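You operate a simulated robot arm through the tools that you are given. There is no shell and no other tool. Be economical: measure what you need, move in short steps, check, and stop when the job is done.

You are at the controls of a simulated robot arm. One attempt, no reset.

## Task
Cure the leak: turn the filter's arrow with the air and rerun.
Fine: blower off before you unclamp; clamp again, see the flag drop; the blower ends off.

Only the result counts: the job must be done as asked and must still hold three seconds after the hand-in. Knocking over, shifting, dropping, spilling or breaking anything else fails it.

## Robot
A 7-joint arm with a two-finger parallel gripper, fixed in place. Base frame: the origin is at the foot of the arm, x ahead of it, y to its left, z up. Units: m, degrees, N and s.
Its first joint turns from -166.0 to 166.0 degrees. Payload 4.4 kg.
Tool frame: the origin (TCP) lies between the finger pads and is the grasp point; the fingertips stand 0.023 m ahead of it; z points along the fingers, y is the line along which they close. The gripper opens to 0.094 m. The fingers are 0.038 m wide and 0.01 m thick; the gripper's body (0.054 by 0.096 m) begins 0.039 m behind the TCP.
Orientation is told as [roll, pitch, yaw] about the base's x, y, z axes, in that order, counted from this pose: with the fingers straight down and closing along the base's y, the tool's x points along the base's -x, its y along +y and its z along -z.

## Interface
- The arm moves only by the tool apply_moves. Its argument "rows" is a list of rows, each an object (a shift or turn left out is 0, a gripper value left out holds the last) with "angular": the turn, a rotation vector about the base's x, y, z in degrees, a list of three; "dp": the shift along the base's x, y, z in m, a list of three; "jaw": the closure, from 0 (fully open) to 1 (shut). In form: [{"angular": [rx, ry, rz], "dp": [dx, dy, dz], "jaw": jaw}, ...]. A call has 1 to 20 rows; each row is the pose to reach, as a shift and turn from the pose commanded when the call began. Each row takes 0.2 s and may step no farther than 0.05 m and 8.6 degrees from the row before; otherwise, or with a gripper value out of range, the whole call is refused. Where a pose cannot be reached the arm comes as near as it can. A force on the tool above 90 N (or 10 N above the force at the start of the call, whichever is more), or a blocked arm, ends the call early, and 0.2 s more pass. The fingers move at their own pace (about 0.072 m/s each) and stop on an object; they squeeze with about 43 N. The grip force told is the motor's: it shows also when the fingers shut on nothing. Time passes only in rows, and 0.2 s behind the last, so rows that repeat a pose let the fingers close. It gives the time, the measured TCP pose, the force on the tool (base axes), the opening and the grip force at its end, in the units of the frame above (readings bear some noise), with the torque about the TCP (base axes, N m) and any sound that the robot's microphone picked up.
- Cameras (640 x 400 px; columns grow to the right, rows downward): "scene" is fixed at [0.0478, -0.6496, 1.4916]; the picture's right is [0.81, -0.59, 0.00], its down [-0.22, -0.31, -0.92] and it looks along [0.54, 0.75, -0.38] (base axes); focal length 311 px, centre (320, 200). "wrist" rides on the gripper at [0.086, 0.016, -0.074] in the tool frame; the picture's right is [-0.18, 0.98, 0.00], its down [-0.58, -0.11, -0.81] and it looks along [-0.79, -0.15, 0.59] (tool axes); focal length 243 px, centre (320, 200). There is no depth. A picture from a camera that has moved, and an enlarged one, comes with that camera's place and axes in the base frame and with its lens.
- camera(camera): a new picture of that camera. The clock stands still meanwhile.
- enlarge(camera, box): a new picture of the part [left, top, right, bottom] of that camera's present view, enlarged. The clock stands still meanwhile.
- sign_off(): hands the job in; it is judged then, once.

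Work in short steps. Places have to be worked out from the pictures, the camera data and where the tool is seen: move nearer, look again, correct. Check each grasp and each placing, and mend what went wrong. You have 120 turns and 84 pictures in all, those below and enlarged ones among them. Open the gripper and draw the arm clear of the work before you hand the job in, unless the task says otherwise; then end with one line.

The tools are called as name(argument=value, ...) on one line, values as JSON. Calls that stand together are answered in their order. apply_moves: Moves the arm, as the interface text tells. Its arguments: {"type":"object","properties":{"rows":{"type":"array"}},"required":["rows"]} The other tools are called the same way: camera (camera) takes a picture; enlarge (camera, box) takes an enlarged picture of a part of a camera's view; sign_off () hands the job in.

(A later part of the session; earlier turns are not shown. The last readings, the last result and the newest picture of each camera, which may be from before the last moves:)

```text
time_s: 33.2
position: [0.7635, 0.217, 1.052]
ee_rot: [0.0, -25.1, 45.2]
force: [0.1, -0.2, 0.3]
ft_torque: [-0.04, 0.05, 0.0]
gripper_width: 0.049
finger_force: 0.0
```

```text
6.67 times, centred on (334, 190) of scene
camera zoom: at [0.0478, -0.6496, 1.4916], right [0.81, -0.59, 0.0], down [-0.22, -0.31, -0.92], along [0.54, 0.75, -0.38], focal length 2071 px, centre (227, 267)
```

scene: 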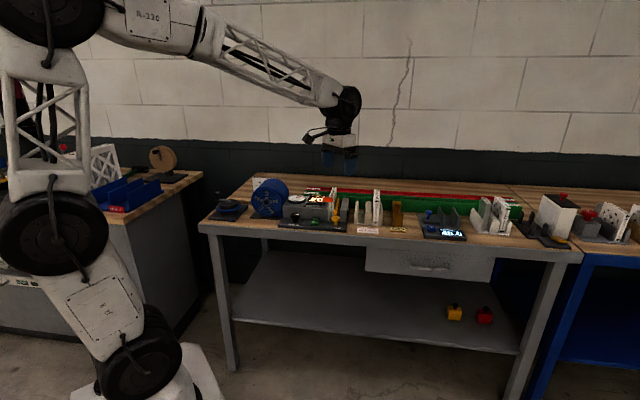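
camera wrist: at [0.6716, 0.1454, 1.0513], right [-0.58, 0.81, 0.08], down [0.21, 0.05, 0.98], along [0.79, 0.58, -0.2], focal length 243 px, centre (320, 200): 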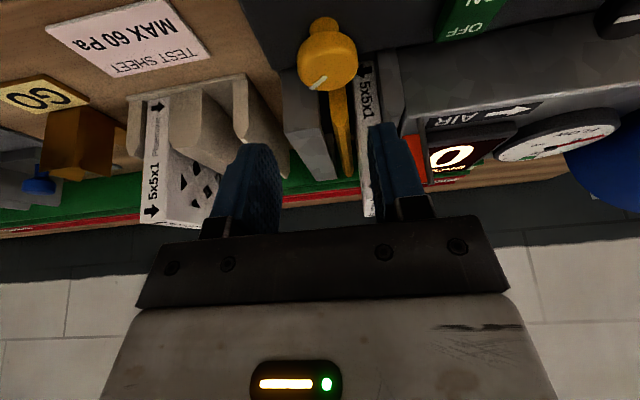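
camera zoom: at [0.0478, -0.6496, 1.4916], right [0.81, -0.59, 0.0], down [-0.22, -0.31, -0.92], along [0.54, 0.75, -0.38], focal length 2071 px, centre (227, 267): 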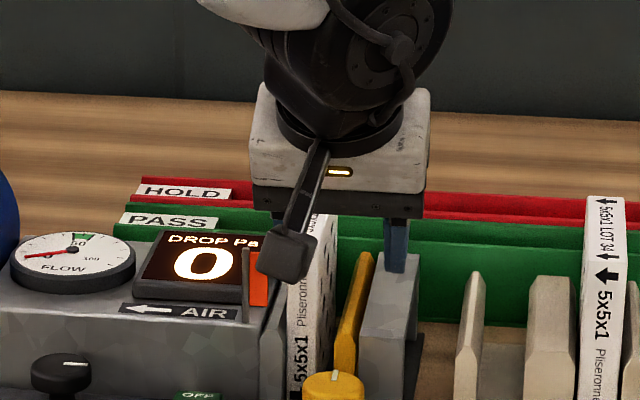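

The yellow plate is fully back and the filter is free. I'll straighten the hand and hover in front of and above the filter to locate it.

apply_moves(rows=[{"angular": [-5, 5, 0], "dp": [-0.005, 0.005, 0.03]}, {"angular": [-10, 10, 0], "dp": [-0.01, 0.015, 0.05]}, {"angular": [-15, 15, 0], "dp": [-0.02, 0.029, 0.07]}, {"angular": [-17.7, 17.7, 0], "dp": [-0.02, 0.029, 0.085]}, {"angular": [-17.7, 17.7, 0], "dp": [-0.02, 0.029, 0.085]}])

camera(camera="wrist")

enlarge(camera="scene", box=[286, 160, 382, 220])

```text
time_s: 34.5
position: [0.7412, 0.2471, 1.1349]
ee_rot: [0.1, 0.0, 45.3]
force: [0.2, 0.7, 0.3]
ft_torque: [0.01, -0.04, -0.02]
gripper_width: 0.0491
finger_force: 0.0
```

```text
44 pictures are left
camera wrist: at [0.6702, 0.1955, 1.2099], right [-0.57, 0.82, 0.0], down [0.49, 0.34, 0.81], along [0.66, 0.46, -0.59], focal length 243 px, centre (320, 200)
```

wrist: 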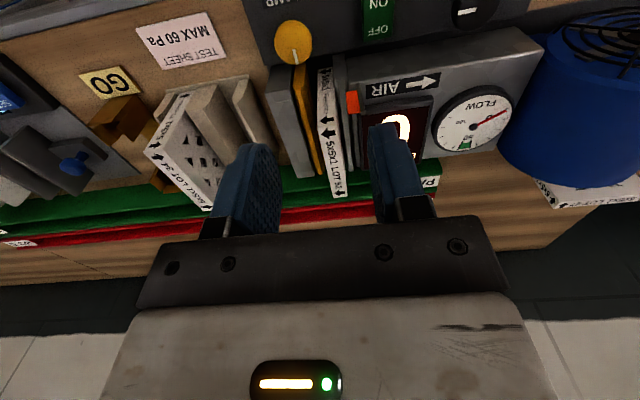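

```text
6.67 times, centred on (334, 190) of scene
camera zoom: at [0.0478, -0.6496, 1.4916], right [0.81, -0.59, 0.0], down [-0.22, -0.31, -0.92], along [0.54, 0.75, -0.38], focal length 2071 px, centre (227, 267)
```

zoom: 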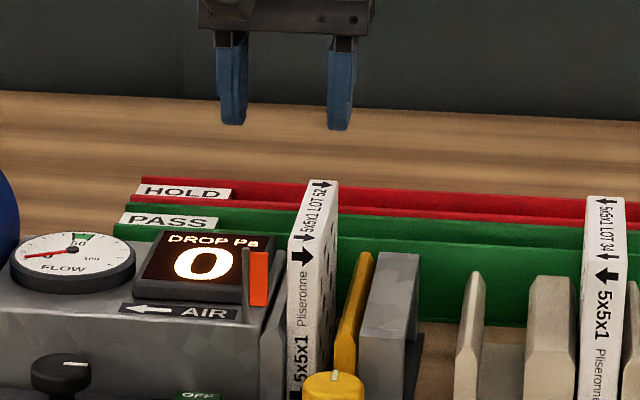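

enlarge(camera="wrist", box=[270, 50, 430, 210])

```text
2.50 times, centred on (350, 130) of wrist
camera zoom: at [0.6702, 0.1955, 1.2099], right [-0.57, 0.82, 0.0], down [0.49, 0.34, 0.81], along [0.66, 0.46, -0.59], focal length 606 px, centre (245, 375)
```

zoom: 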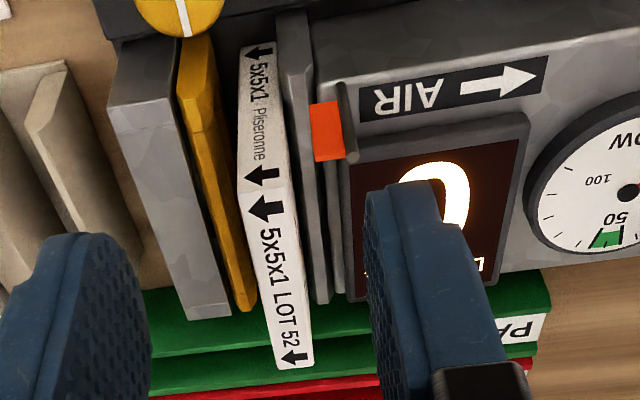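

The filter top is centred at about u=-0.352, v=0.797 (x 0.812, y 0.315), z≈1.03, 0.019 thick and 0.11 long. I'll grip it with yaw -135° so that I can place it at yaw 45° with the camera in front. First I'll turn in the air.

apply_moves(rows=[{"angular": [0, 0, -8], "dp": [0, 0, 0.03]}, {"angular": [0, 0, -16], "dp": [0, 0, 0.03]}, {"angular": [0, 0, -24], "dp": [0, 0, 0.03]}, {"angular": [0, 0, -32], "dp": [0, 0, 0.03]}, {"angular": [0, 0, -40], "dp": [0, 0, 0.03]}, {"angular": [0, 0, -48], "dp": [0, 0, 0.03]}, {"angular": [0, 0, -56], "dp": [0, 0, 0.03]}, {"angular": [0, 0, -64], "dp": [0, 0, 0.03]}, {"angular": [0, 0, -72], "dp": [0, 0, 0.03]}, {"angular": [0, 0, -80], "dp": [0, 0, 0.03]}, {"angular": [0, 0, -88], "dp": [0, 0, 0.03]}, {"angular": [0, 0, -90], "dp": [0, 0, 0.03]}])

apply_moves(rows=[{"angular": [0, 0, -8]}, {"angular": [0, 0, -16], "dp": [0.01, 0.01, 0]}, {"angular": [0, 0, -24], "dp": [0.02, 0.02, 0]}, {"angular": [0, 0, -32], "dp": [0.03, 0.03, 0]}, {"angular": [0, 0, -40], "dp": [0.04, 0.04, 0]}, {"angular": [0, 0, -48], "dp": [0.05, 0.05, 0]}, {"angular": [0, 0, -56], "dp": [0.06, 0.06, 0]}, {"angular": [0, 0, -64], "dp": [0.07, 0.065, 0]}, {"angular": [0, 0, -72], "dp": [0.0715, 0.0665, 0]}, {"angular": [0, 0, -80], "dp": [0.0715, 0.0665, 0]}, {"angular": [0, 0, -88], "dp": [0.0715, 0.0665, 0]}, {"angular": [0, 0, -90.3], "dp": [0.0715, 0.0665, 0]}, {"angular": [0, 0, -90.3], "dp": [0.0715, 0.0665, 0]}])

camera(camera="wrist")

enlarge(camera="scene", box=[278, 150, 390, 220])

```text
time_s: 37.0
position: [0.7415, 0.2464, 1.1657]
ee_rot: [-0.1, 0.0, -44.9]
force: [-0.9, 0.6, -1.0]
ft_torque: [-0.02, 0.0, -0.01]
gripper_width: 0.0491
finger_force: 0.0
```

```text
time_s: 39.9
position: [0.8139, 0.3115, 1.1664]
ee_rot: [0.0, -0.1, -135.1]
force: [0.3, 0.4, -0.4]
ft_torque: [0.02, -0.03, 0.0]
gripper_width: 0.0488
finger_force: 0.0
```

```text
41 pictures are left
camera wrist: at [0.8865, 0.3609, 1.2407], right [0.56, -0.83, 0.0], down [-0.49, -0.33, 0.81], along [-0.67, -0.45, -0.59], focal length 243 px, centre (320, 200)
```

wrist: 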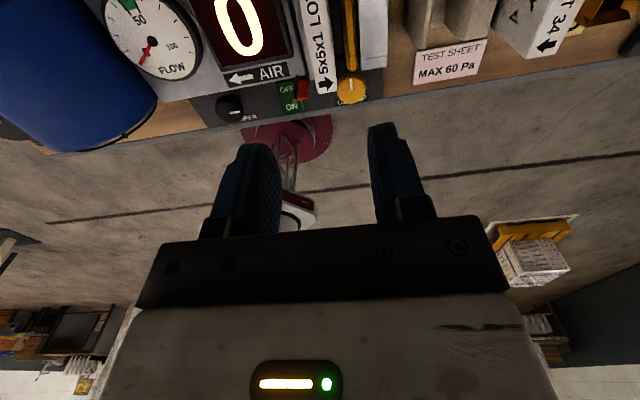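

```text
5.71 times, centred on (334, 185) of scene
camera zoom: at [0.0478, -0.6496, 1.4916], right [0.81, -0.59, 0.0], down [-0.22, -0.31, -0.92], along [0.54, 0.75, -0.38], focal length 1775 px, centre (240, 286)
```

zoom: 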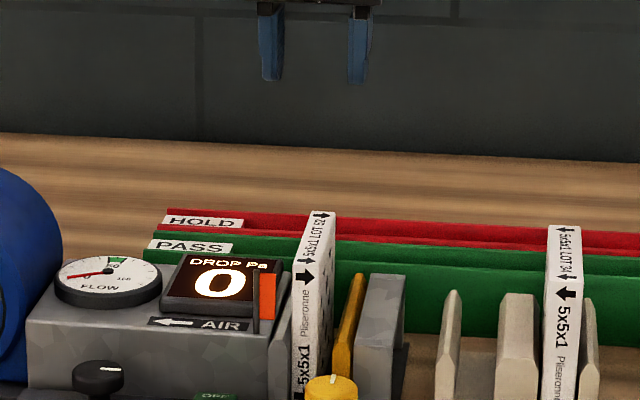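

Comparing front and rear views shows a camera bias of about 9 mm in v, so the filter centre is nearer v=0.806, u=-0.354. I'll shift over and come down to just above its top for a check.

apply_moves(rows=[{"dp": [0.0065, 0.0078, -0.03]}, {"dp": [0.0065, 0.0078, -0.06]}, {"dp": [0.0065, 0.0078, -0.09]}, {"dp": [0.0065, 0.0078, -0.1]}])

camera(camera="wrist")

enlarge(camera="scene", box=[286, 160, 382, 220])

```text
time_s: 40.9
position: [0.8215, 0.3205, 1.0653]
ee_rot: [0.1, 0.0, -135.1]
force: [0.1, 0.2, -0.3]
ft_torque: [-0.01, -0.01, 0.02]
gripper_width: 0.049
finger_force: 0.1
```

```text
39 pictures are left
camera wrist: at [0.8937, 0.3688, 1.14], right [0.56, -0.83, 0.0], down [-0.49, -0.33, 0.81], along [-0.67, -0.46, -0.59], focal length 243 px, centre (320, 200)
```

wrist: 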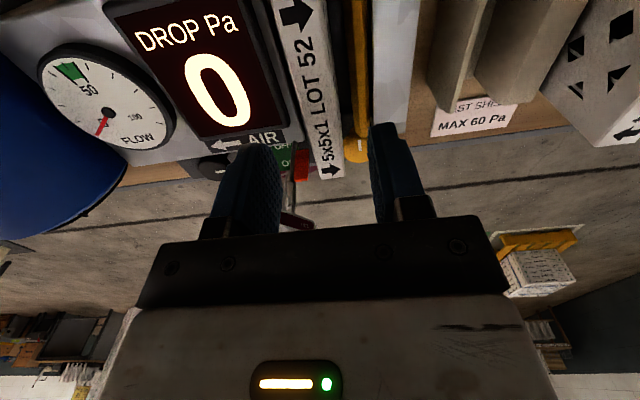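

```text
6.67 times, centred on (334, 190) of scene
camera zoom: at [0.0478, -0.6496, 1.4916], right [0.81, -0.59, 0.0], down [-0.22, -0.31, -0.92], along [0.54, 0.75, -0.38], focal length 2071 px, centre (227, 267)
```

zoom: 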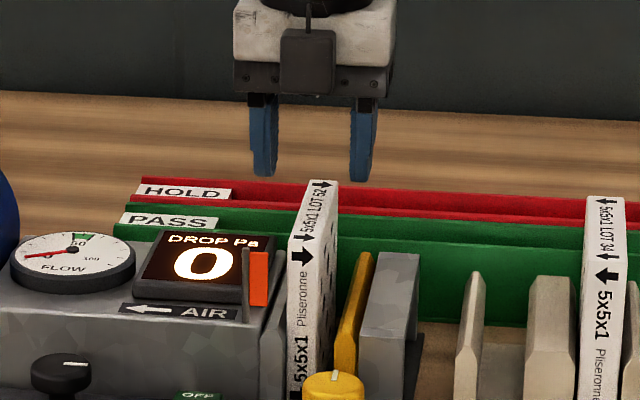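

Reconciling all views gives a filter top at z≈1.02, front at v≈0.753 and centre at v≈0.809. The TCP is at v=0.8075 and u within 1 mm. I'll descend to about 25 mm of engagement and close.

apply_moves(rows=[{"dp": [0, 0, -0.02]}, {"dp": [0, 0, -0.035]}, {"dp": [0, 0, -0.047]}, {"dp": [0, 0, -0.047]}, {"dp": [0, 0, -0.047], "jaw": 0.75}, {"dp": [0, 0, -0.047], "jaw": 0.82}, {"dp": [0, 0, -0.047], "jaw": 1}, {"dp": [0, 0, -0.047], "jaw": 1}])

enlarge(camera="scene", box=[286, 160, 382, 220])

```text
time_s: 42.6
position: [0.8212, 0.32, 1.0192]
ee_rot: [-0.1, 0.0, -135.1]
force: [0.0, -0.1, -0.9]
ft_torque: [0.04, -0.01, 0.01]
gripper_width: 0.0188
finger_force: 43.9
```

```text
6.67 times, centred on (334, 190) of scene
camera zoom: at [0.0478, -0.6496, 1.4916], right [0.81, -0.59, 0.0], down [-0.22, -0.31, -0.92], along [0.54, 0.75, -0.38], focal length 2071 px, centre (227, 267)
```

zoom: 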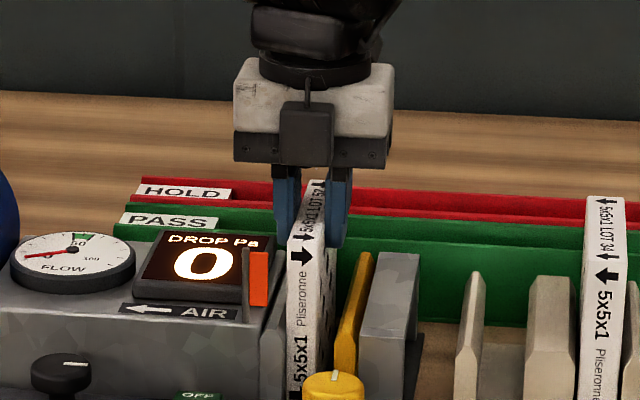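

Gripped cleanly at 0.0188 m with no side load. I'll lift straight up, checking the force.

apply_moves(rows=[{"dp": [0, 0, 0.01]}, {"dp": [0, 0, 0.03]}, {"dp": [0, 0, 0.06]}, {"dp": [0, 0, 0.1]}, {"dp": [0, 0, 0.14]}, {"dp": [0, 0, 0.165]}])

enlarge(camera="scene", box=[270, 140, 398, 220])

camera(camera="wrist")

```text
time_s: 44.0
position: [0.8225, 0.3195, 1.1834]
ee_rot: [0.0, -0.1, -135.1]
force: [0.3, 0.5, -0.9]
ft_torque: [0.02, 0.02, 0.02]
gripper_width: 0.0184
finger_force: 43.1
```

```text
5.00 times, centred on (334, 180) of scene
camera zoom: at [0.0478, -0.6496, 1.4916], right [0.81, -0.59, 0.0], down [-0.22, -0.31, -0.92], along [0.54, 0.75, -0.38], focal length 1554 px, centre (250, 300)
```

zoom: 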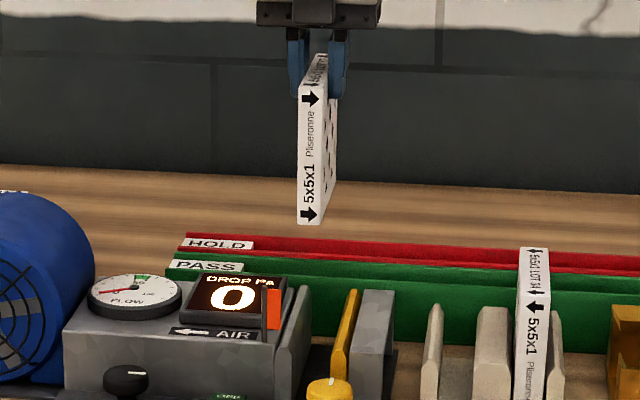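

```text
35 pictures are left
camera wrist: at [0.8946, 0.3686, 1.2577], right [0.56, -0.83, 0.0], down [-0.49, -0.33, 0.81], along [-0.67, -0.46, -0.59], focal length 243 px, centre (320, 200)
```

wrist: 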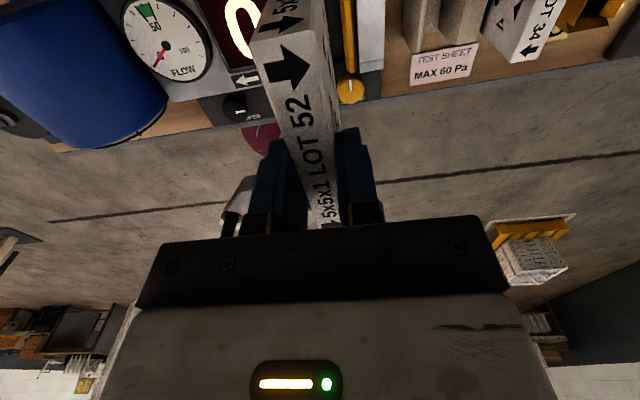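

Lifted free. The filter's centre is about 4 mm behind the TCP along v. Now I'll turn it 180° in the air.

apply_moves(rows=[{"angular": [0, 0, 8]}, {"angular": [0, 0, 16]}, {"angular": [0, 0, 24]}, {"angular": [0, 0, 32]}, {"angular": [0, 0, 40]}, {"angular": [0, 0, 48]}, {"angular": [0, 0, 56]}, {"angular": [0, 0, 64]}, {"angular": [0, 0, 72]}, {"angular": [0, 0, 80]}, {"angular": [0, 0, 88]}, {"angular": [0, 0, 90]}])

apply_moves(rows=[{"angular": [0, 0, 8]}, {"angular": [0, 0, 16]}, {"angular": [0, 0, 24]}, {"angular": [0, 0, 32]}, {"angular": [0, 0, 40]}, {"angular": [0, 0, 48]}, {"angular": [0, 0, 56]}, {"angular": [0, 0, 64]}, {"angular": [0, 0, 72]}, {"angular": [0, 0, 80]}, {"angular": [0, 0, 88]}, {"angular": [0, 0, 90]}, {"angular": [0, 0, 90]}])

camera(camera="wrist")

enlarge(camera="scene", box=[270, 140, 398, 220])

```text
time_s: 46.6
position: [0.8205, 0.3205, 1.1848]
ee_rot: [0.0, 0.0, -45.1]
force: [0.1, -0.4, 0.1]
ft_torque: [0.01, -0.01, 0.01]
gripper_width: 0.0186
finger_force: 42.7
```

```text
time_s: 49.5
position: [0.8207, 0.3206, 1.1834]
ee_rot: [0.0, 0.0, 45.0]
force: [-0.2, -0.2, -1.3]
ft_torque: [0.0, 0.0, 0.01]
gripper_width: 0.0186
finger_force: 42.5
```

```text
34 pictures are left
camera wrist: at [0.7478, 0.2693, 1.2583], right [-0.56, 0.83, 0.0], down [0.49, 0.33, 0.81], along [0.67, 0.46, -0.59], focal length 243 px, centre (320, 200)
```

wrist: 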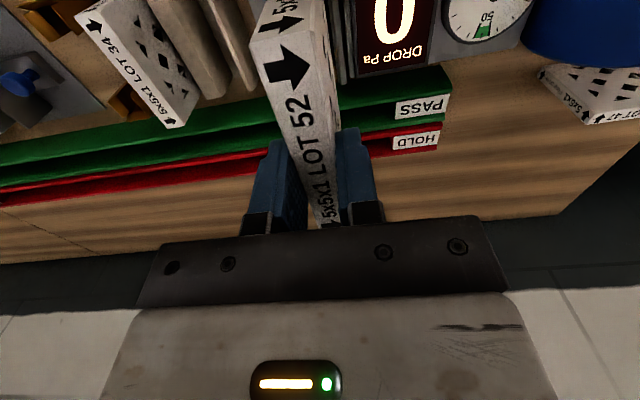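

```text
5.00 times, centred on (334, 180) of scene
camera zoom: at [0.0478, -0.6496, 1.4916], right [0.81, -0.59, 0.0], down [-0.22, -0.31, -0.92], along [0.54, 0.75, -0.38], focal length 1554 px, centre (250, 300)
```

zoom: 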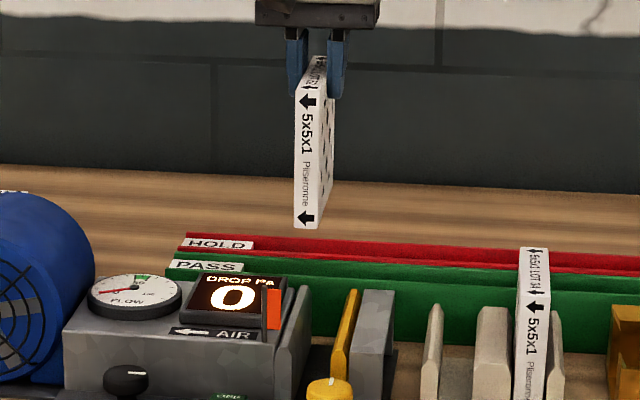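

The arrow now points toward the blower, with the air. I'll correct v by about +10 mm for the grip offset and descend to just above the slot.

apply_moves(rows=[{"dp": [0.0078, 0.0063, -0.02]}, {"dp": [0.0078, 0.0063, -0.05]}, {"dp": [0.0078, 0.0063, -0.08]}, {"dp": [0.0078, 0.0063, -0.095]}, {"dp": [0.0078, 0.0063, -0.095]}])

enlarge(camera="scene", box=[286, 150, 382, 210])

enlarge(camera="wrist", box=[220, 0, 460, 150])

```text
time_s: 50.6
position: [0.8282, 0.3272, 1.0888]
ee_rot: [0.0, 0.0, 45.0]
force: [-0.2, 0.1, 0.2]
ft_torque: [0.02, -0.01, -0.01]
gripper_width: 0.0187
finger_force: 42.5
```

```text
6.67 times, centred on (334, 180) of scene
camera zoom: at [0.0478, -0.6496, 1.4916], right [0.81, -0.59, 0.0], down [-0.22, -0.31, -0.92], along [0.54, 0.75, -0.38], focal length 2071 px, centre (227, 333)
```

zoom: 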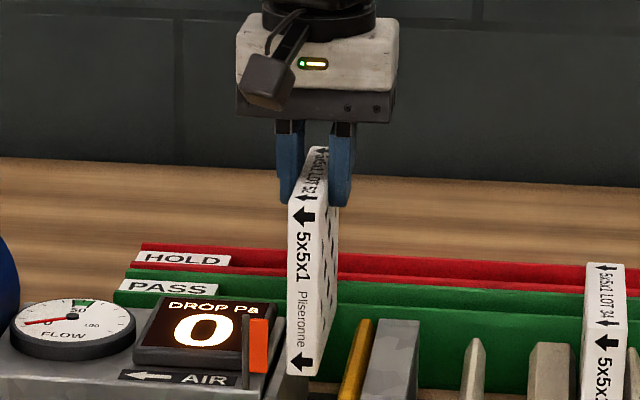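

```text
2.67 times, centred on (340, 75) of wrist
camera zoom: at [0.7556, 0.2768, 1.1633], right [-0.56, 0.83, 0.0], down [0.49, 0.33, 0.81], along [0.67, 0.46, -0.59], focal length 647 px, centre (267, 533)
```

zoom: 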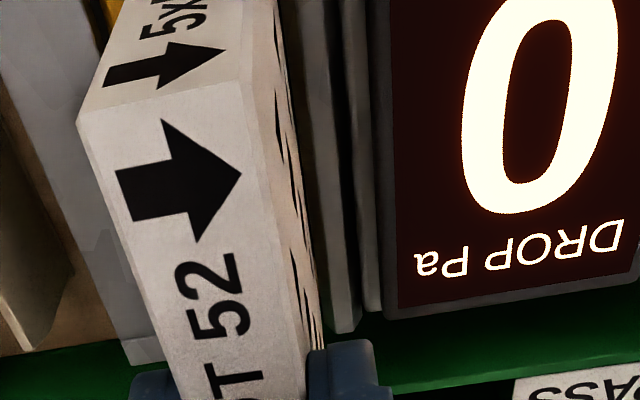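

Alignment matches the original pose within a few mm. I'll nudge slightly and lower into the slot slowly, watching the force.

apply_moves(rows=[{"dp": [-0.0008, -0.0022, 0]}, {"dp": [-0.0008, -0.0022, -0.015]}, {"dp": [-0.0008, -0.0022, -0.025]}, {"dp": [-0.0008, -0.0022, -0.035]}, {"dp": [-0.0008, -0.0022, -0.045]}, {"dp": [-0.0008, -0.0022, -0.055]}, {"dp": [-0.0008, -0.0022, -0.062]}])

enlarge(camera="scene", box=[286, 160, 382, 220])

```text
time_s: 52.2
position: [0.8269, 0.3234, 1.0284]
ee_rot: [-0.1, 0.0, 44.9]
force: [0.0, 0.2, -1.4]
ft_torque: [-0.03, 0.05, 0.04]
gripper_width: 0.0188
finger_force: 42.7
```

```text
6.67 times, centred on (334, 190) of scene
camera zoom: at [0.0478, -0.6496, 1.4916], right [0.81, -0.59, 0.0], down [-0.22, -0.31, -0.92], along [0.54, 0.75, -0.38], focal length 2071 px, centre (227, 267)
```

zoom: 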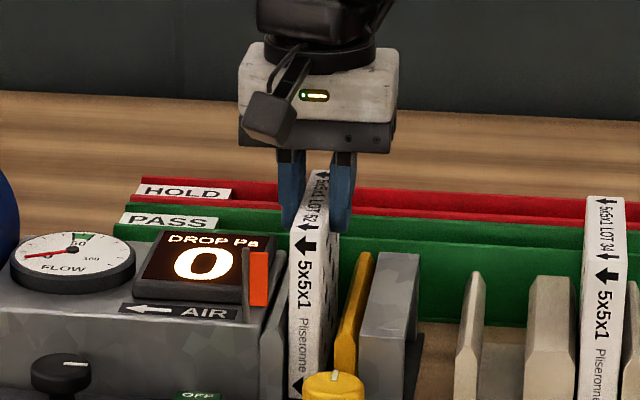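

No contact so far. I'll go down the last 9 mm in small steps until it seats.

apply_moves(rows=[{"dp": [-0.0007, 0.0007, -0.004]}, {"dp": [-0.0007, 0.0007, -0.007]}, {"dp": [-0.0007, 0.0007, -0.009]}])

enlarge(camera="scene", box=[286, 170, 382, 230])

```text
time_s: 53.0
position: [0.8277, 0.3247, 1.0186]
ee_rot: [0.0, -0.1, 44.9]
force: [-0.3, -0.2, 8.0]
ft_torque: [-0.31, 0.36, 0.04]
gripper_width: 0.0186
finger_force: 42.8
```

```text
6.67 times, centred on (334, 200) of scene
camera zoom: at [0.0478, -0.6496, 1.4916], right [0.81, -0.59, 0.0], down [-0.22, -0.31, -0.92], along [0.54, 0.75, -0.38], focal length 2071 px, centre (227, 200)
```

zoom: 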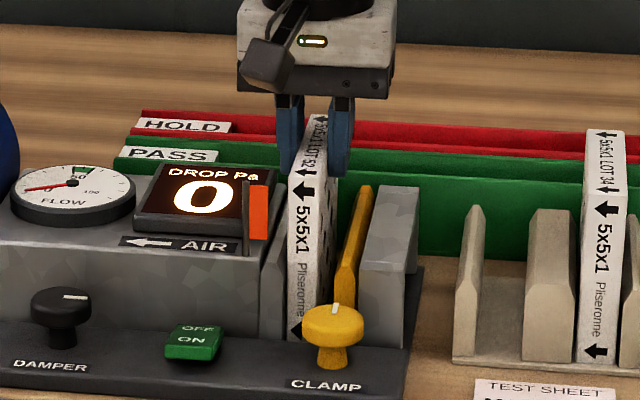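

It's seated: upward force at the original height, with the front arrow at the same picture row as before. I'll release and rise.

apply_moves(rows=[{"dp": [0, 0, 0.001], "jaw": 0.5}, {"dp": [0, 0, 0.001], "jaw": 0.5}, {"dp": [0, 0, 0.001], "jaw": 0.5}])

apply_moves(rows=[{"dp": [0, 0, 0.02]}, {"dp": [0, 0, 0.05]}, {"dp": [-0.02, -0.02, 0.09]}, {"dp": [-0.05, -0.05, 0.11]}, {"dp": [-0.08, -0.08, 0.11]}])

enlarge(camera="scene", box=[286, 170, 382, 230])

enlarge(camera="wrist", box=[220, 0, 460, 200])

```text
time_s: 53.9
position: [0.8276, 0.3237, 1.0198]
ee_rot: [0.0, 0.0, 44.9]
force: [-0.7, 0.0, -0.9]
ft_torque: [0.01, -0.03, 0.0]
gripper_width: 0.0468
finger_force: 0.0
```

```text
time_s: 55.0
position: [0.748, 0.2449, 1.1282]
ee_rot: [0.1, 0.0, 44.9]
force: [0.5, 0.5, -0.3]
ft_torque: [-0.01, -0.01, -0.01]
gripper_width: 0.0474
finger_force: 0.0
```

```text
6.67 times, centred on (334, 200) of scene
camera zoom: at [0.0478, -0.6496, 1.4916], right [0.81, -0.59, 0.0], down [-0.22, -0.31, -0.92], along [0.54, 0.75, -0.38], focal length 2071 px, centre (227, 200)
```

zoom: 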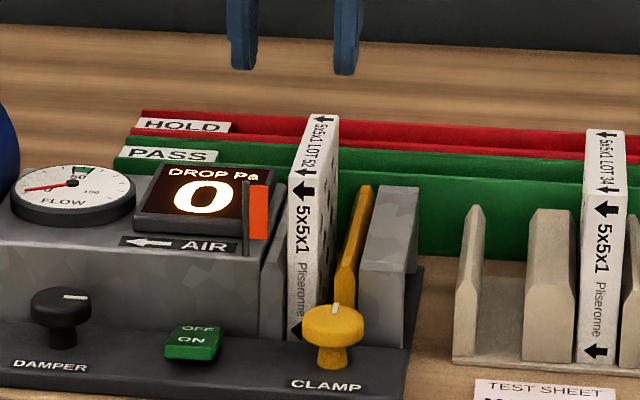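

```text
2.00 times, centred on (340, 100) of wrist
camera zoom: at [0.675, 0.1944, 1.2023], right [-0.56, 0.83, 0.0], down [0.49, 0.33, 0.81], along [0.67, 0.46, -0.59], focal length 485 px, centre (280, 400)
```

zoom: 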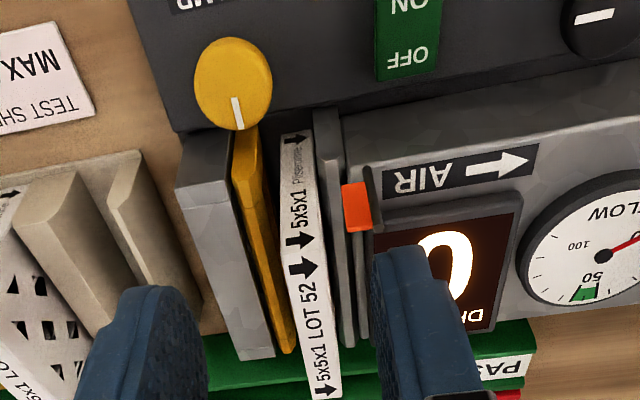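

The filter is upright and correctly oriented. Refined knob axis: (0.771, 0.2337). Now I'll go back to the knob at yaw 75° with a 25° lean, to turn it clockwise.

apply_moves(rows=[{"angular": [0, 0, 8], "dp": [0.005, -0.01, 0], "jaw": 0.48}, {"angular": [0, 0, 16], "dp": [0.01, -0.02, 0]}, {"angular": [0, 0, 24], "dp": [0.017, -0.03, 0]}, {"angular": [0, 0, 30], "dp": [0.017, -0.03, -0.02]}])

apply_moves(rows=[{"angular": [6, -1.6, 0]}, {"angular": [12, -3.2, 0], "dp": [0.001, 0.003, -0.02]}, {"angular": [18, -4.8, 0], "dp": [0.0037, 0.01, -0.04]}, {"angular": [24.15, -6.47, 0], "dp": [0.0037, 0.01, -0.06]}, {"angular": [24.15, -6.47, 0], "dp": [0.0037, 0.01, -0.065]}])

enlarge(camera="wrist", box=[200, 0, 440, 150])

```text
time_s: 56.0
position: [0.7636, 0.2143, 1.1099]
ee_rot: [0.0, -0.1, 75.0]
force: [0.5, 0.6, 0.0]
ft_torque: [0.02, -0.02, -0.01]
gripper_width: 0.0489
finger_force: 0.1
```

```text
time_s: 57.2
position: [0.7688, 0.2248, 1.0457]
ee_rot: [0.1, -25.1, 74.9]
force: [-0.5, -1.1, -0.4]
ft_torque: [0.0, -0.02, 0.01]
gripper_width: 0.0488
finger_force: 0.0
```

```text
2.67 times, centred on (320, 75) of wrist
camera zoom: at [0.7244, 0.1217, 1.0764], right [-0.91, 0.42, 0.08], down [0.15, 0.15, 0.98], along [0.39, 0.9, -0.2], focal length 647 px, centre (320, 533)
```

zoom: 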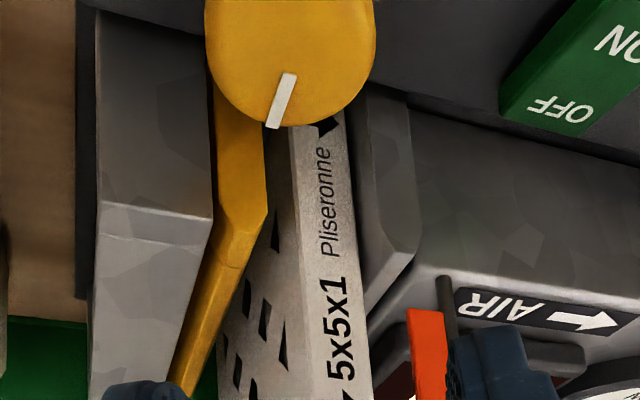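

I'll descend to the knob (TCP z≈0.951) and grip it.

apply_moves(rows=[{"dp": [0, 0, -0.03]}, {"dp": [0, 0, -0.06]}, {"dp": [0, 0, -0.085]}, {"dp": [0, 0, -0.094]}, {"dp": [0, 0, -0.094]}, {"dp": [0, 0, -0.094], "jaw": 1}, {"dp": [0, 0, -0.094], "jaw": 1}])

```text
time_s: 58.9
position: [0.7683, 0.2237, 0.9501]
ee_rot: [0.1, -25.1, 74.9]
force: [-19.2, 4.5, 7.5]
ft_torque: [0.31, 0.3, 0.16]
gripper_width: 0.0373
finger_force: 45.0
```

Good grip. I'll turn clockwise about the knob axis.

apply_moves(rows=[{"angular": [0, 0, -5.5], "dp": [-0.0012, 0.0003, 0]}, {"angular": [0, 0, -11], "dp": [-0.0022, 0.0007, 0]}, {"angular": [0, 0, -16.5], "dp": [-0.003, 0.0011, 0]}, {"angular": [0, 0, -22], "dp": [-0.0038, 0.0016, 0]}, {"angular": [0, 0, -27.5], "dp": [-0.0045, 0.0022, 0]}, {"angular": [0, 0, -33], "dp": [-0.0051, 0.0029, 0]}, {"angular": [0, 0, -38.5], "dp": [-0.0057, 0.0036, 0]}, {"angular": [0, 0, -44], "dp": [-0.0063, 0.0044, 0]}, {"angular": [0, 0, -49.5], "dp": [-0.0067, 0.0052, 0]}, {"angular": [0, 0, -55], "dp": [-0.0071, 0.0061, 0]}])

```text
time_s: 61.0
position: [0.7613, 0.2308, 0.9512]
ee_rot: [0.0, -25.2, 19.9]
force: [31.6, -37.4, 7.5]
ft_torque: [-1.0, 0.28, -0.47]
gripper_width: 0.0373
finger_force: 45.3
```

Turned 55° clockwise. I'll release, rise, swing back to yaw 65° and regrip for the rest.

apply_moves(rows=[{"jaw": 0.48}, {"jaw": 0.48}])

apply_moves(rows=[{"dp": [0, 0, 0.03]}, {"dp": [-0.003, -0.005, 0.07]}, {"dp": [-0.001, -0.005, 0.09], "angular": [0, 0, 8]}, {"dp": [0, -0.005, 0.09], "angular": [0, 0, 16]}, {"dp": [0.002, -0.005, 0.09], "angular": [0, 0, 24]}, {"dp": [0.004, -0.005, 0.09], "angular": [0, 0, 32]}, {"dp": [0.006, -0.004, 0.09], "angular": [0, 0, 40]}, {"dp": [0.006, -0.004, 0.09], "angular": [0, 0, 45]}, {"dp": [0.006, -0.004, 0.09], "angular": [0, 0, 45]}])

enlarge(camera="wrist", box=[200, 0, 440, 150])

```text
time_s: 61.6
position: [0.7597, 0.2308, 0.9495]
ee_rot: [0.1, -25.0, 19.8]
force: [-0.3, 0.2, -0.1]
ft_torque: [0.0, 0.0, -0.02]
gripper_width: 0.0489
finger_force: 0.1
```

```text
time_s: 63.6
position: [0.7662, 0.2269, 1.0389]
ee_rot: [0.1, -25.1, 65.0]
force: [-0.5, -0.3, 0.5]
ft_torque: [0.01, -0.01, -0.01]
gripper_width: 0.0488
finger_force: 0.1
```

```text
2.67 times, centred on (320, 75) of wrist
camera zoom: at [0.7056, 0.1336, 1.0705], right [-0.82, 0.57, 0.08], down [0.18, 0.12, 0.98], along [0.54, 0.82, -0.2], focal length 647 px, centre (320, 533)
```

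zoom: 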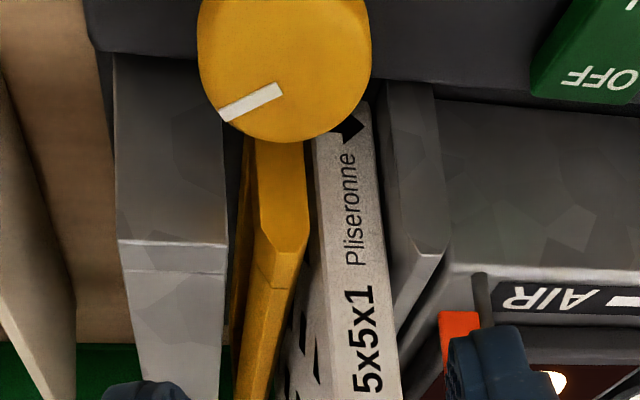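

The plate is advancing toward the filter. I'll regrip and turn another 40° or so clockwise.

apply_moves(rows=[{"dp": [0.0007, -0.002, -0.03]}, {"dp": [0.0007, -0.002, -0.06]}, {"dp": [0.0007, -0.002, -0.088]}, {"dp": [0.0007, -0.002, -0.088]}, {"dp": [0.0007, -0.002, -0.088], "jaw": 1}, {"dp": [0.0007, -0.002, -0.088], "jaw": 1}])

apply_moves(rows=[{"angular": [0, 0, -5.5], "dp": [-0.0008, 0.0004, 0]}, {"angular": [0, 0, -11], "dp": [-0.0015, 0.0009, 0]}, {"angular": [0, 0, -16.5], "dp": [-0.0023, 0.0015, 0]}, {"angular": [0, 0, -22], "dp": [-0.003, 0.0022, 0]}, {"angular": [0, 0, -27.5], "dp": [-0.0036, 0.0029, 0]}])

```text
time_s: 65.0
position: [0.7672, 0.2259, 0.9529]
ee_rot: [0.1, -25.0, 64.9]
force: [-12.8, 4.4, 0.3]
ft_torque: [0.1, 0.1, 0.08]
gripper_width: 0.0376
finger_force: 44.9
```

```text
time_s: 66.2
position: [0.7639, 0.2283, 0.952]
ee_rot: [0.1, -25.0, 37.3]
force: [2.3, 15.8, -10.6]
ft_torque: [-0.23, 0.11, 0.11]
gripper_width: 0.0376
finger_force: 44.8
```

About 82° done with no stop felt. I'll continue gently until resistance.

apply_moves(rows=[{"angular": [0, 0, -3], "dp": [-0.0003, 0.0004, 0]}, {"angular": [0, 0, -6], "dp": [-0.0006, 0.0008, 0]}, {"angular": [0, 0, -9], "dp": [-0.0009, 0.0012, 0]}])

enlarge(camera="wrist", box=[200, 60, 440, 210])

```text
time_s: 67.0
position: [0.7632, 0.2289, 0.9531]
ee_rot: [0.2, -24.9, 28.4]
force: [-7.2, 7.4, -3.3]
ft_torque: [-0.38, 0.83, 0.75]
gripper_width: 0.0373
finger_force: 45.3
```

```text
2.67 times, centred on (320, 135) of wrist
camera zoom: at [0.6587, 0.1903, 0.9832], right [-0.32, 0.94, 0.08], down [0.22, -0.01, 0.98], along [0.92, 0.33, -0.2], focal length 647 px, centre (320, 373)
```

zoom: 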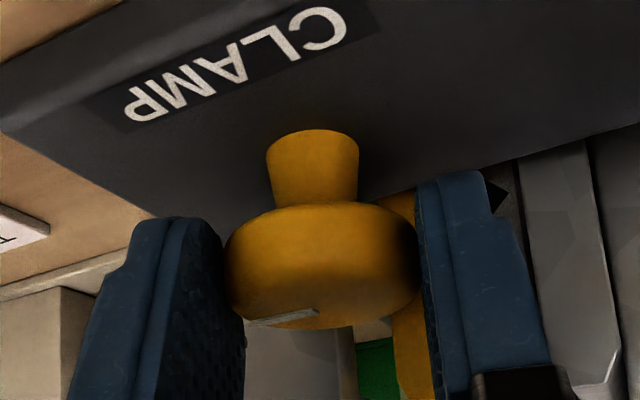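

The torque has risen to 0.75 N·m after about 91°, likely the clamped stop. I'll release, rise and compare the clamp with its original state.

apply_moves(rows=[{"jaw": 0.48}, {"jaw": 0.48}])

apply_moves(rows=[{"dp": [0, 0, 0.03]}, {"dp": [-0.005, -0.005, 0.07]}, {"dp": [-0.005, -0.01, 0.08], "angular": [0, 0, 8]}, {"dp": [-0.005, -0.012, 0.08], "angular": [0, 0, 16.6]}, {"dp": [-0.005, -0.012, 0.08], "angular": [0, 0, 16.6]}])

enlarge(camera="wrist", box=[220, 0, 460, 150])

enlarge(camera="scene", box=[286, 170, 382, 230])

```text
time_s: 67.7
position: [0.7636, 0.2286, 0.953]
ee_rot: [0.1, -25.0, 28.4]
force: [0.6, 0.0, 0.1]
ft_torque: [0.01, -0.02, 0.03]
gripper_width: 0.0489
finger_force: 0.1
```

```text
time_s: 68.8
position: [0.7578, 0.2177, 1.0325]
ee_rot: [0.1, -25.0, 45.0]
force: [-0.3, 0.0, 0.6]
ft_torque: [0.01, 0.0, 0.01]
gripper_width: 0.0489
finger_force: 0.1
```

```text
2.67 times, centred on (340, 75) of wrist
camera zoom: at [0.6687, 0.1508, 1.0626], right [-0.58, 0.81, 0.08], down [0.21, 0.05, 0.98], along [0.79, 0.58, -0.2], focal length 647 px, centre (267, 533)
```

zoom: 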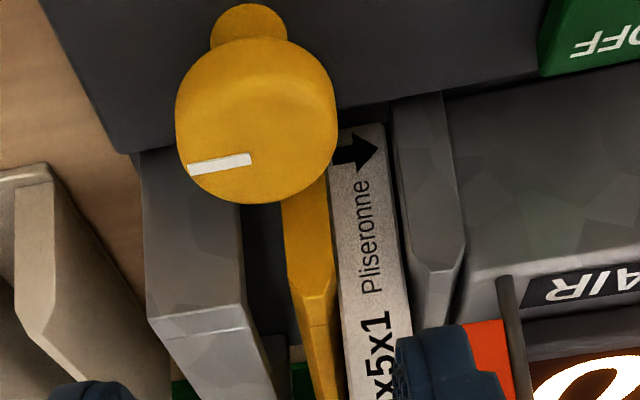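

```text
6.67 times, centred on (334, 200) of scene
camera zoom: at [0.0478, -0.6496, 1.4916], right [0.81, -0.59, 0.0], down [-0.22, -0.31, -0.92], along [0.54, 0.75, -0.38], focal length 2071 px, centre (227, 200)
```

zoom: 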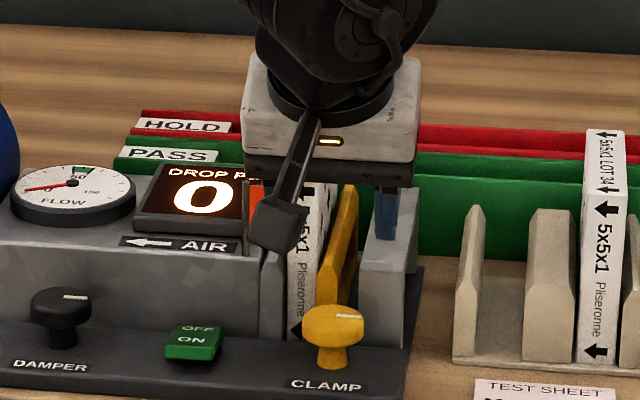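

The filter is clamped: the plate is tight on it and the pointer is back at or slightly past its original angle. Next I'll close the fingers and go over the rocker's ON (front) half.

apply_moves(rows=[{"dp": [-0.005, -0.005, 0.03], "jaw": 1}, {"dp": [-0.03, 0.02, 0.03]}, {"dp": [-0.05, 0.05, 0.02]}, {"dp": [-0.057, 0.068, 0]}, {"dp": [-0.057, 0.068, -0.03]}])

enlarge(camera="wrist", box=[200, 0, 440, 150])

enlarge(camera="scene", box=[270, 180, 366, 240])

```text
time_s: 70.0
position: [0.7004, 0.2847, 1.0025]
ee_rot: [0.0, -25.1, 45.1]
force: [0.4, -0.7, -0.1]
ft_torque: [-0.02, 0.01, -0.01]
gripper_width: 0.0
finger_force: 42.6
```

```text
2.67 times, centred on (320, 75) of wrist
camera zoom: at [0.6116, 0.2184, 1.033], right [-0.58, 0.81, 0.08], down [0.21, 0.05, 0.98], along [0.79, 0.58, -0.2], focal length 647 px, centre (320, 533)
```

zoom: 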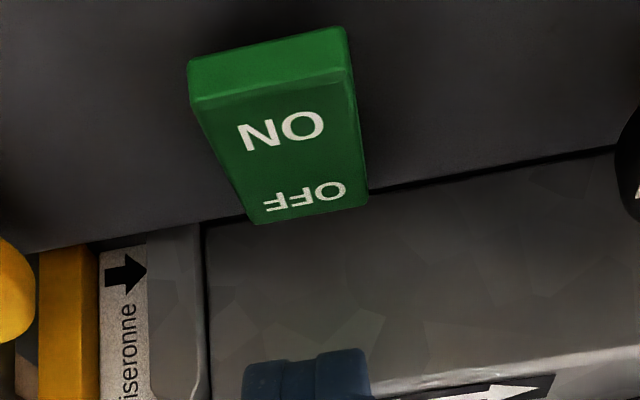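

```text
6.67 times, centred on (318, 210) of scene
camera zoom: at [0.0478, -0.6496, 1.4916], right [0.81, -0.59, 0.0], down [-0.22, -0.31, -0.92], along [0.54, 0.75, -0.38], focal length 2071 px, centre (333, 133)
```

zoom: 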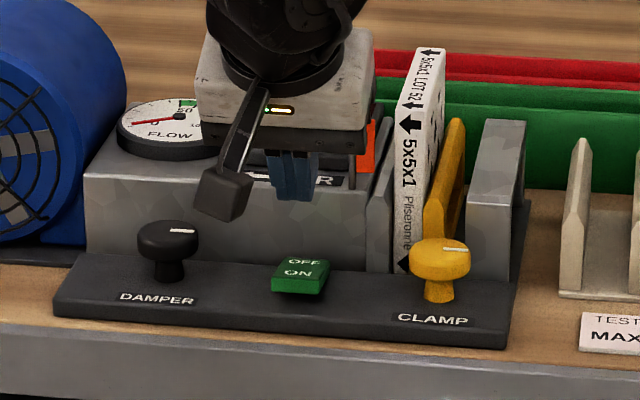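

The tip should land near the ON half, so I'll shift slightly toward the front and press.

apply_moves(rows=[{"dp": [-0.0014, -0.007, -0.015]}, {"dp": [-0.0014, -0.007, -0.035]}, {"dp": [-0.0014, -0.007, -0.041]}, {"dp": [-0.0014, -0.007, -0.045]}, {"dp": [-0.0014, -0.007, -0.049]}, {"dp": [-0.0014, -0.007, -0.053]}, {"dp": [-0.0014, -0.007, -0.056]}])

enlarge(camera="scene", box=[270, 180, 366, 240])

```text
time_s: 71.6
position: [0.7015, 0.2784, 0.9544]
ee_rot: [-0.1, -25.5, 44.9]
force: [-9.7, -5.5, 17.3]
ft_torque: [-0.24, 0.42, -0.1]
gripper_width: 0.0
finger_force: 42.0
stopped in row 7: the force on the tool passed its limit at 99 N (the readings are from after the stop); the commanded pose is now the measured one
```

```text
6.67 times, centred on (318, 210) of scene
camera zoom: at [0.0478, -0.6496, 1.4916], right [0.81, -0.59, 0.0], down [-0.22, -0.31, -0.92], along [0.54, 0.75, -0.38], focal length 2071 px, centre (333, 133)
```

zoom: 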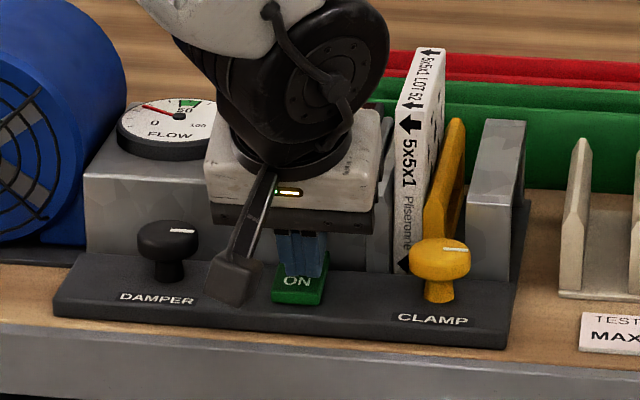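

The flow needle is rising, so the blower is on. I'll lift clear, let it settle and read the display and flag.

apply_moves(rows=[{"dp": [-0.003, -0.003, 0.03]}, {"dp": [-0.02, -0.02, 0.07]}, {"dp": [-0.05, -0.05, 0.09]}, {"dp": [-0.08, -0.08, 0.1]}, {"dp": [-0.08, -0.08, 0.1]}, {"dp": [-0.08, -0.08, 0.1]}, {"dp": [-0.08, -0.08, 0.1]}, {"dp": [-0.08, -0.08, 0.1]}, {"dp": [-0.08, -0.08, 0.1]}, {"dp": [-0.08, -0.08, 0.1]}, {"dp": [-0.08, -0.08, 0.1]}, {"dp": [-0.08, -0.08, 0.1]}])

enlarge(camera="scene", box=[254, 160, 382, 240])

```text
time_s: 74.2
position: [0.6217, 0.1984, 1.0548]
ee_rot: [-0.1, -25.4, 45.0]
force: [-0.6, -0.3, -0.3]
ft_torque: [0.01, 0.01, 0.02]
gripper_width: 0.0
finger_force: 42.3
```

```text
5.00 times, centred on (318, 200) of scene
camera zoom: at [0.0478, -0.6496, 1.4916], right [0.81, -0.59, 0.0], down [-0.22, -0.31, -0.92], along [0.54, 0.75, -0.38], focal length 1554 px, centre (330, 200)
```

zoom: 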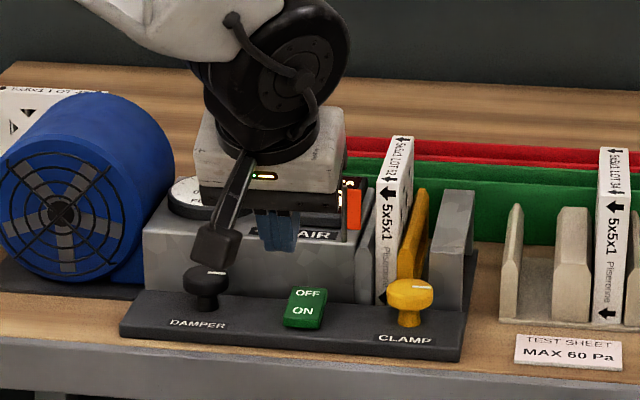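

The flag hangs down with the blower running. I'll read the display through the wrist camera.

camera(camera="wrist")

```text
17 pictures are left
camera wrist: at [0.5321, 0.1309, 1.0846], right [-0.58, 0.81, 0.08], down [0.2, 0.05, 0.98], along [0.79, 0.58, -0.19], focal length 243 px, centre (320, 200)
```

wrist: 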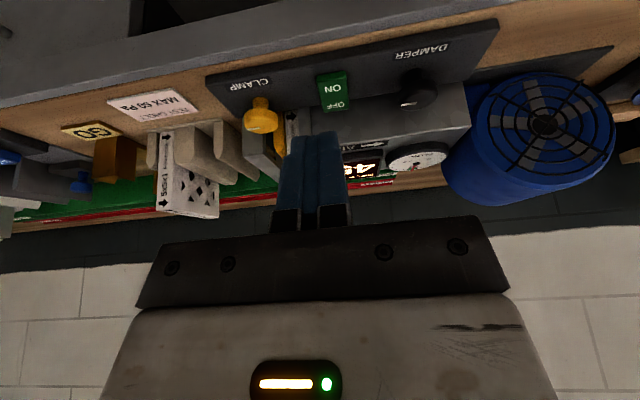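

The reading starts with "4". I'll untilt and raise the arm so the scene camera can see the display and flag fully.

apply_moves(rows=[{"angular": [-5, 5, 0], "dp": [0, 0, 0.04]}, {"angular": [-10, 10, 0], "dp": [0, 0, 0.08]}, {"angular": [-15, 15, 0], "dp": [0.01, 0.03, 0.11]}, {"angular": [-17.8, 17.8, 0], "dp": [0.01, 0.06, 0.14]}, {"angular": [-17.8, 17.8, 0], "dp": [0.01, 0.06, 0.14]}])

enlarge(camera="scene", box=[254, 160, 382, 240])

```text
time_s: 75.4
position: [0.6312, 0.2583, 1.192]
ee_rot: [-0.1, -0.2, 45.0]
force: [0.1, -1.0, 1.0]
ft_torque: [-0.02, 0.03, 0.02]
gripper_width: 0.0
finger_force: 41.9
```

```text
5.00 times, centred on (318, 200) of scene
camera zoom: at [0.0478, -0.6496, 1.4916], right [0.81, -0.59, 0.0], down [-0.22, -0.31, -0.92], along [0.54, 0.75, -0.38], focal length 1554 px, centre (330, 200)
```

zoom: 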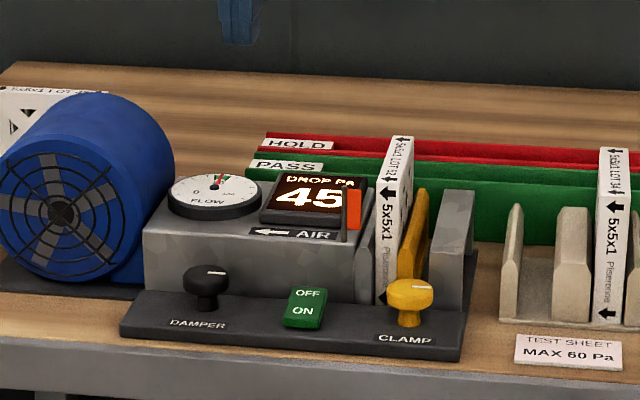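

45 Pa, flow in the green, flag down: the leak is cured. Now for the blower off: yaw to -45°, tilt 20°, and press OFF as before.

apply_moves(rows=[{"angular": [0, 0, -8]}, {"angular": [0, 0, -16]}, {"angular": [0, 0, -24]}, {"angular": [0, 0, -32]}, {"angular": [0, 0, -40]}, {"angular": [0, 0, -48]}, {"angular": [0, 0, -56]}, {"angular": [0, 0, -64]}, {"angular": [0, 0, -72]}, {"angular": [0, 0, -80]}, {"angular": [0, 0, -88]}, {"angular": [0, 0, -90]}])

apply_moves(rows=[{"angular": [5, -5, 0], "dp": [0.02, 0.01, -0.02]}, {"angular": [10, -10, 0], "dp": [0.045, 0.02, -0.05]}, {"angular": [14.1, -14.1, 0], "dp": [0.07, 0.03, -0.08]}, {"angular": [14.1, -14.1, 0], "dp": [0.081, 0.038, -0.11]}, {"angular": [14.1, -14.1, 0], "dp": [0.081, 0.038, -0.15]}, {"angular": [14.1, -14.1, 0], "dp": [0.081, 0.038, -0.19]}, {"angular": [14.1, -14.1, 0], "dp": [0.081, 0.038, -0.215]}, {"angular": [14.1, -14.1, 0], "dp": [0.081, 0.038, -0.225]}, {"angular": [14.1, -14.1, 0], "dp": [0.081, 0.038, -0.225]}])

camera(camera="wrist")

```text
time_s: 78.0
position: [0.6309, 0.2587, 1.1951]
ee_rot: [-0.1, -0.3, -45.0]
force: [0.5, -1.1, 0.0]
ft_torque: [0.0, 0.02, -0.02]
gripper_width: 0.0001
finger_force: 42.4
```

```text
time_s: 80.0
position: [0.7124, 0.2947, 0.9679]
ee_rot: [19.9, -0.3, -45.0]
force: [0.0, -0.1, -0.6]
ft_torque: [-0.01, -0.04, 0.02]
gripper_width: 0.0001
finger_force: 42.4
```

```text
15 pictures are left
camera wrist: at [0.6433, 0.3494, 1.0433], right [0.78, 0.52, 0.34], down [0.14, -0.68, 0.72], along [0.61, -0.52, -0.6], focal length 243 px, centre (320, 200)
```

wrist: 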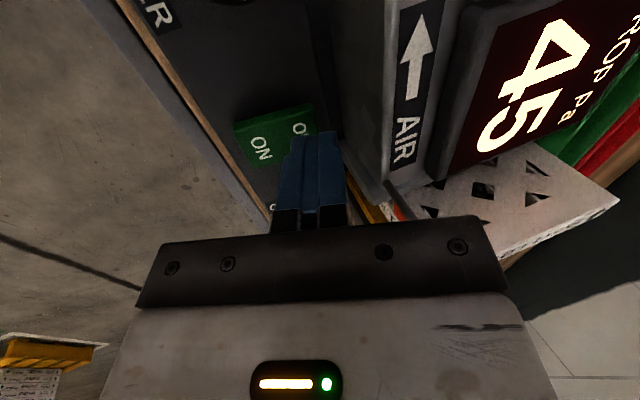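

The tool is above OFF as before. I'll add a couple of mm in y and press down.

apply_moves(rows=[{"dp": [0.001, 0.0035, -0.006]}, {"dp": [0.001, 0.0035, -0.012]}, {"dp": [0.001, 0.0035, -0.016]}, {"dp": [0.001, 0.0035, -0.02]}, {"dp": [0.001, 0.0035, -0.023]}])

camera(camera="wrist")

```text
time_s: 80.8
position: [0.7144, 0.3002, 0.9626]
ee_rot: [20.4, -0.4, -45.0]
force: [-37.5, -16.6, 16.4]
ft_torque: [0.91, -2.68, -0.56]
gripper_width: 0.0001
finger_force: 42.3
stopped in row 3: the force on the tool passed its limit at 102 N (the readings are from after the stop); the commanded pose is now the measured one
```

```text
14 pictures are left
camera wrist: at [0.6448, 0.3532, 1.0367], right [0.78, 0.52, 0.34], down [0.14, -0.68, 0.72], along [0.61, -0.52, -0.6], focal length 243 px, centre (320, 200)
```

wrist: 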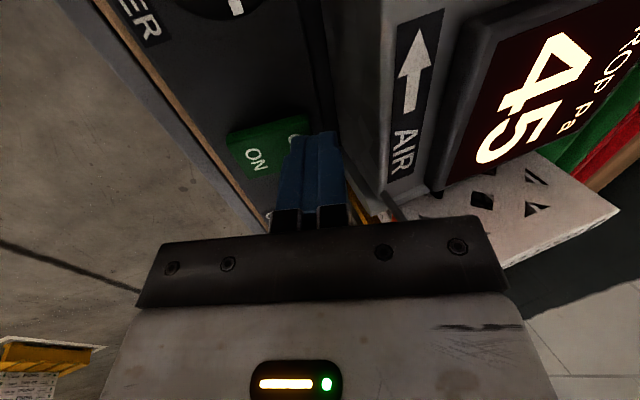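

The force (-v, acting about 6 cm above the TCP at u≈-0.314) means the gripper body touched the flag post. I'll back off up and to the front right away and check the flag.

apply_moves(rows=[{"dp": [-0.003, -0.003, 0.004]}, {"dp": [-0.01, -0.008, 0.02]}, {"dp": [-0.015, -0.01, 0.05]}])

enlarge(camera="scene", box=[270, 160, 366, 220])

```text
time_s: 81.5
position: [0.701, 0.2909, 1.0111]
ee_rot: [20.3, -0.4, -45.1]
force: [-0.3, 0.2, -0.1]
ft_torque: [0.0, 0.01, -0.03]
gripper_width: 0.0001
finger_force: 42.6
```

```text
6.67 times, centred on (318, 190) of scene
camera zoom: at [0.0478, -0.6496, 1.4916], right [0.81, -0.59, 0.0], down [-0.22, -0.31, -0.92], along [0.54, 0.75, -0.38], focal length 2071 px, centre (333, 267)
```

zoom: 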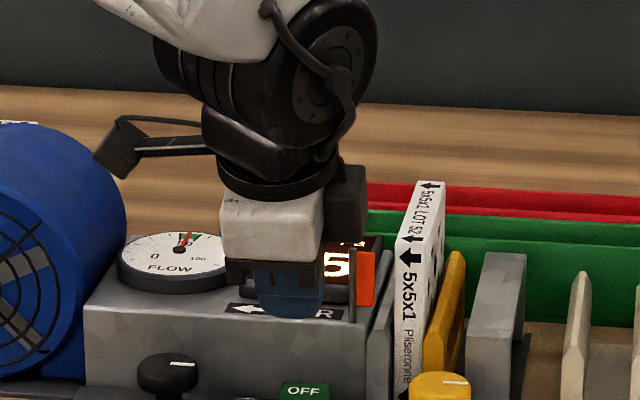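

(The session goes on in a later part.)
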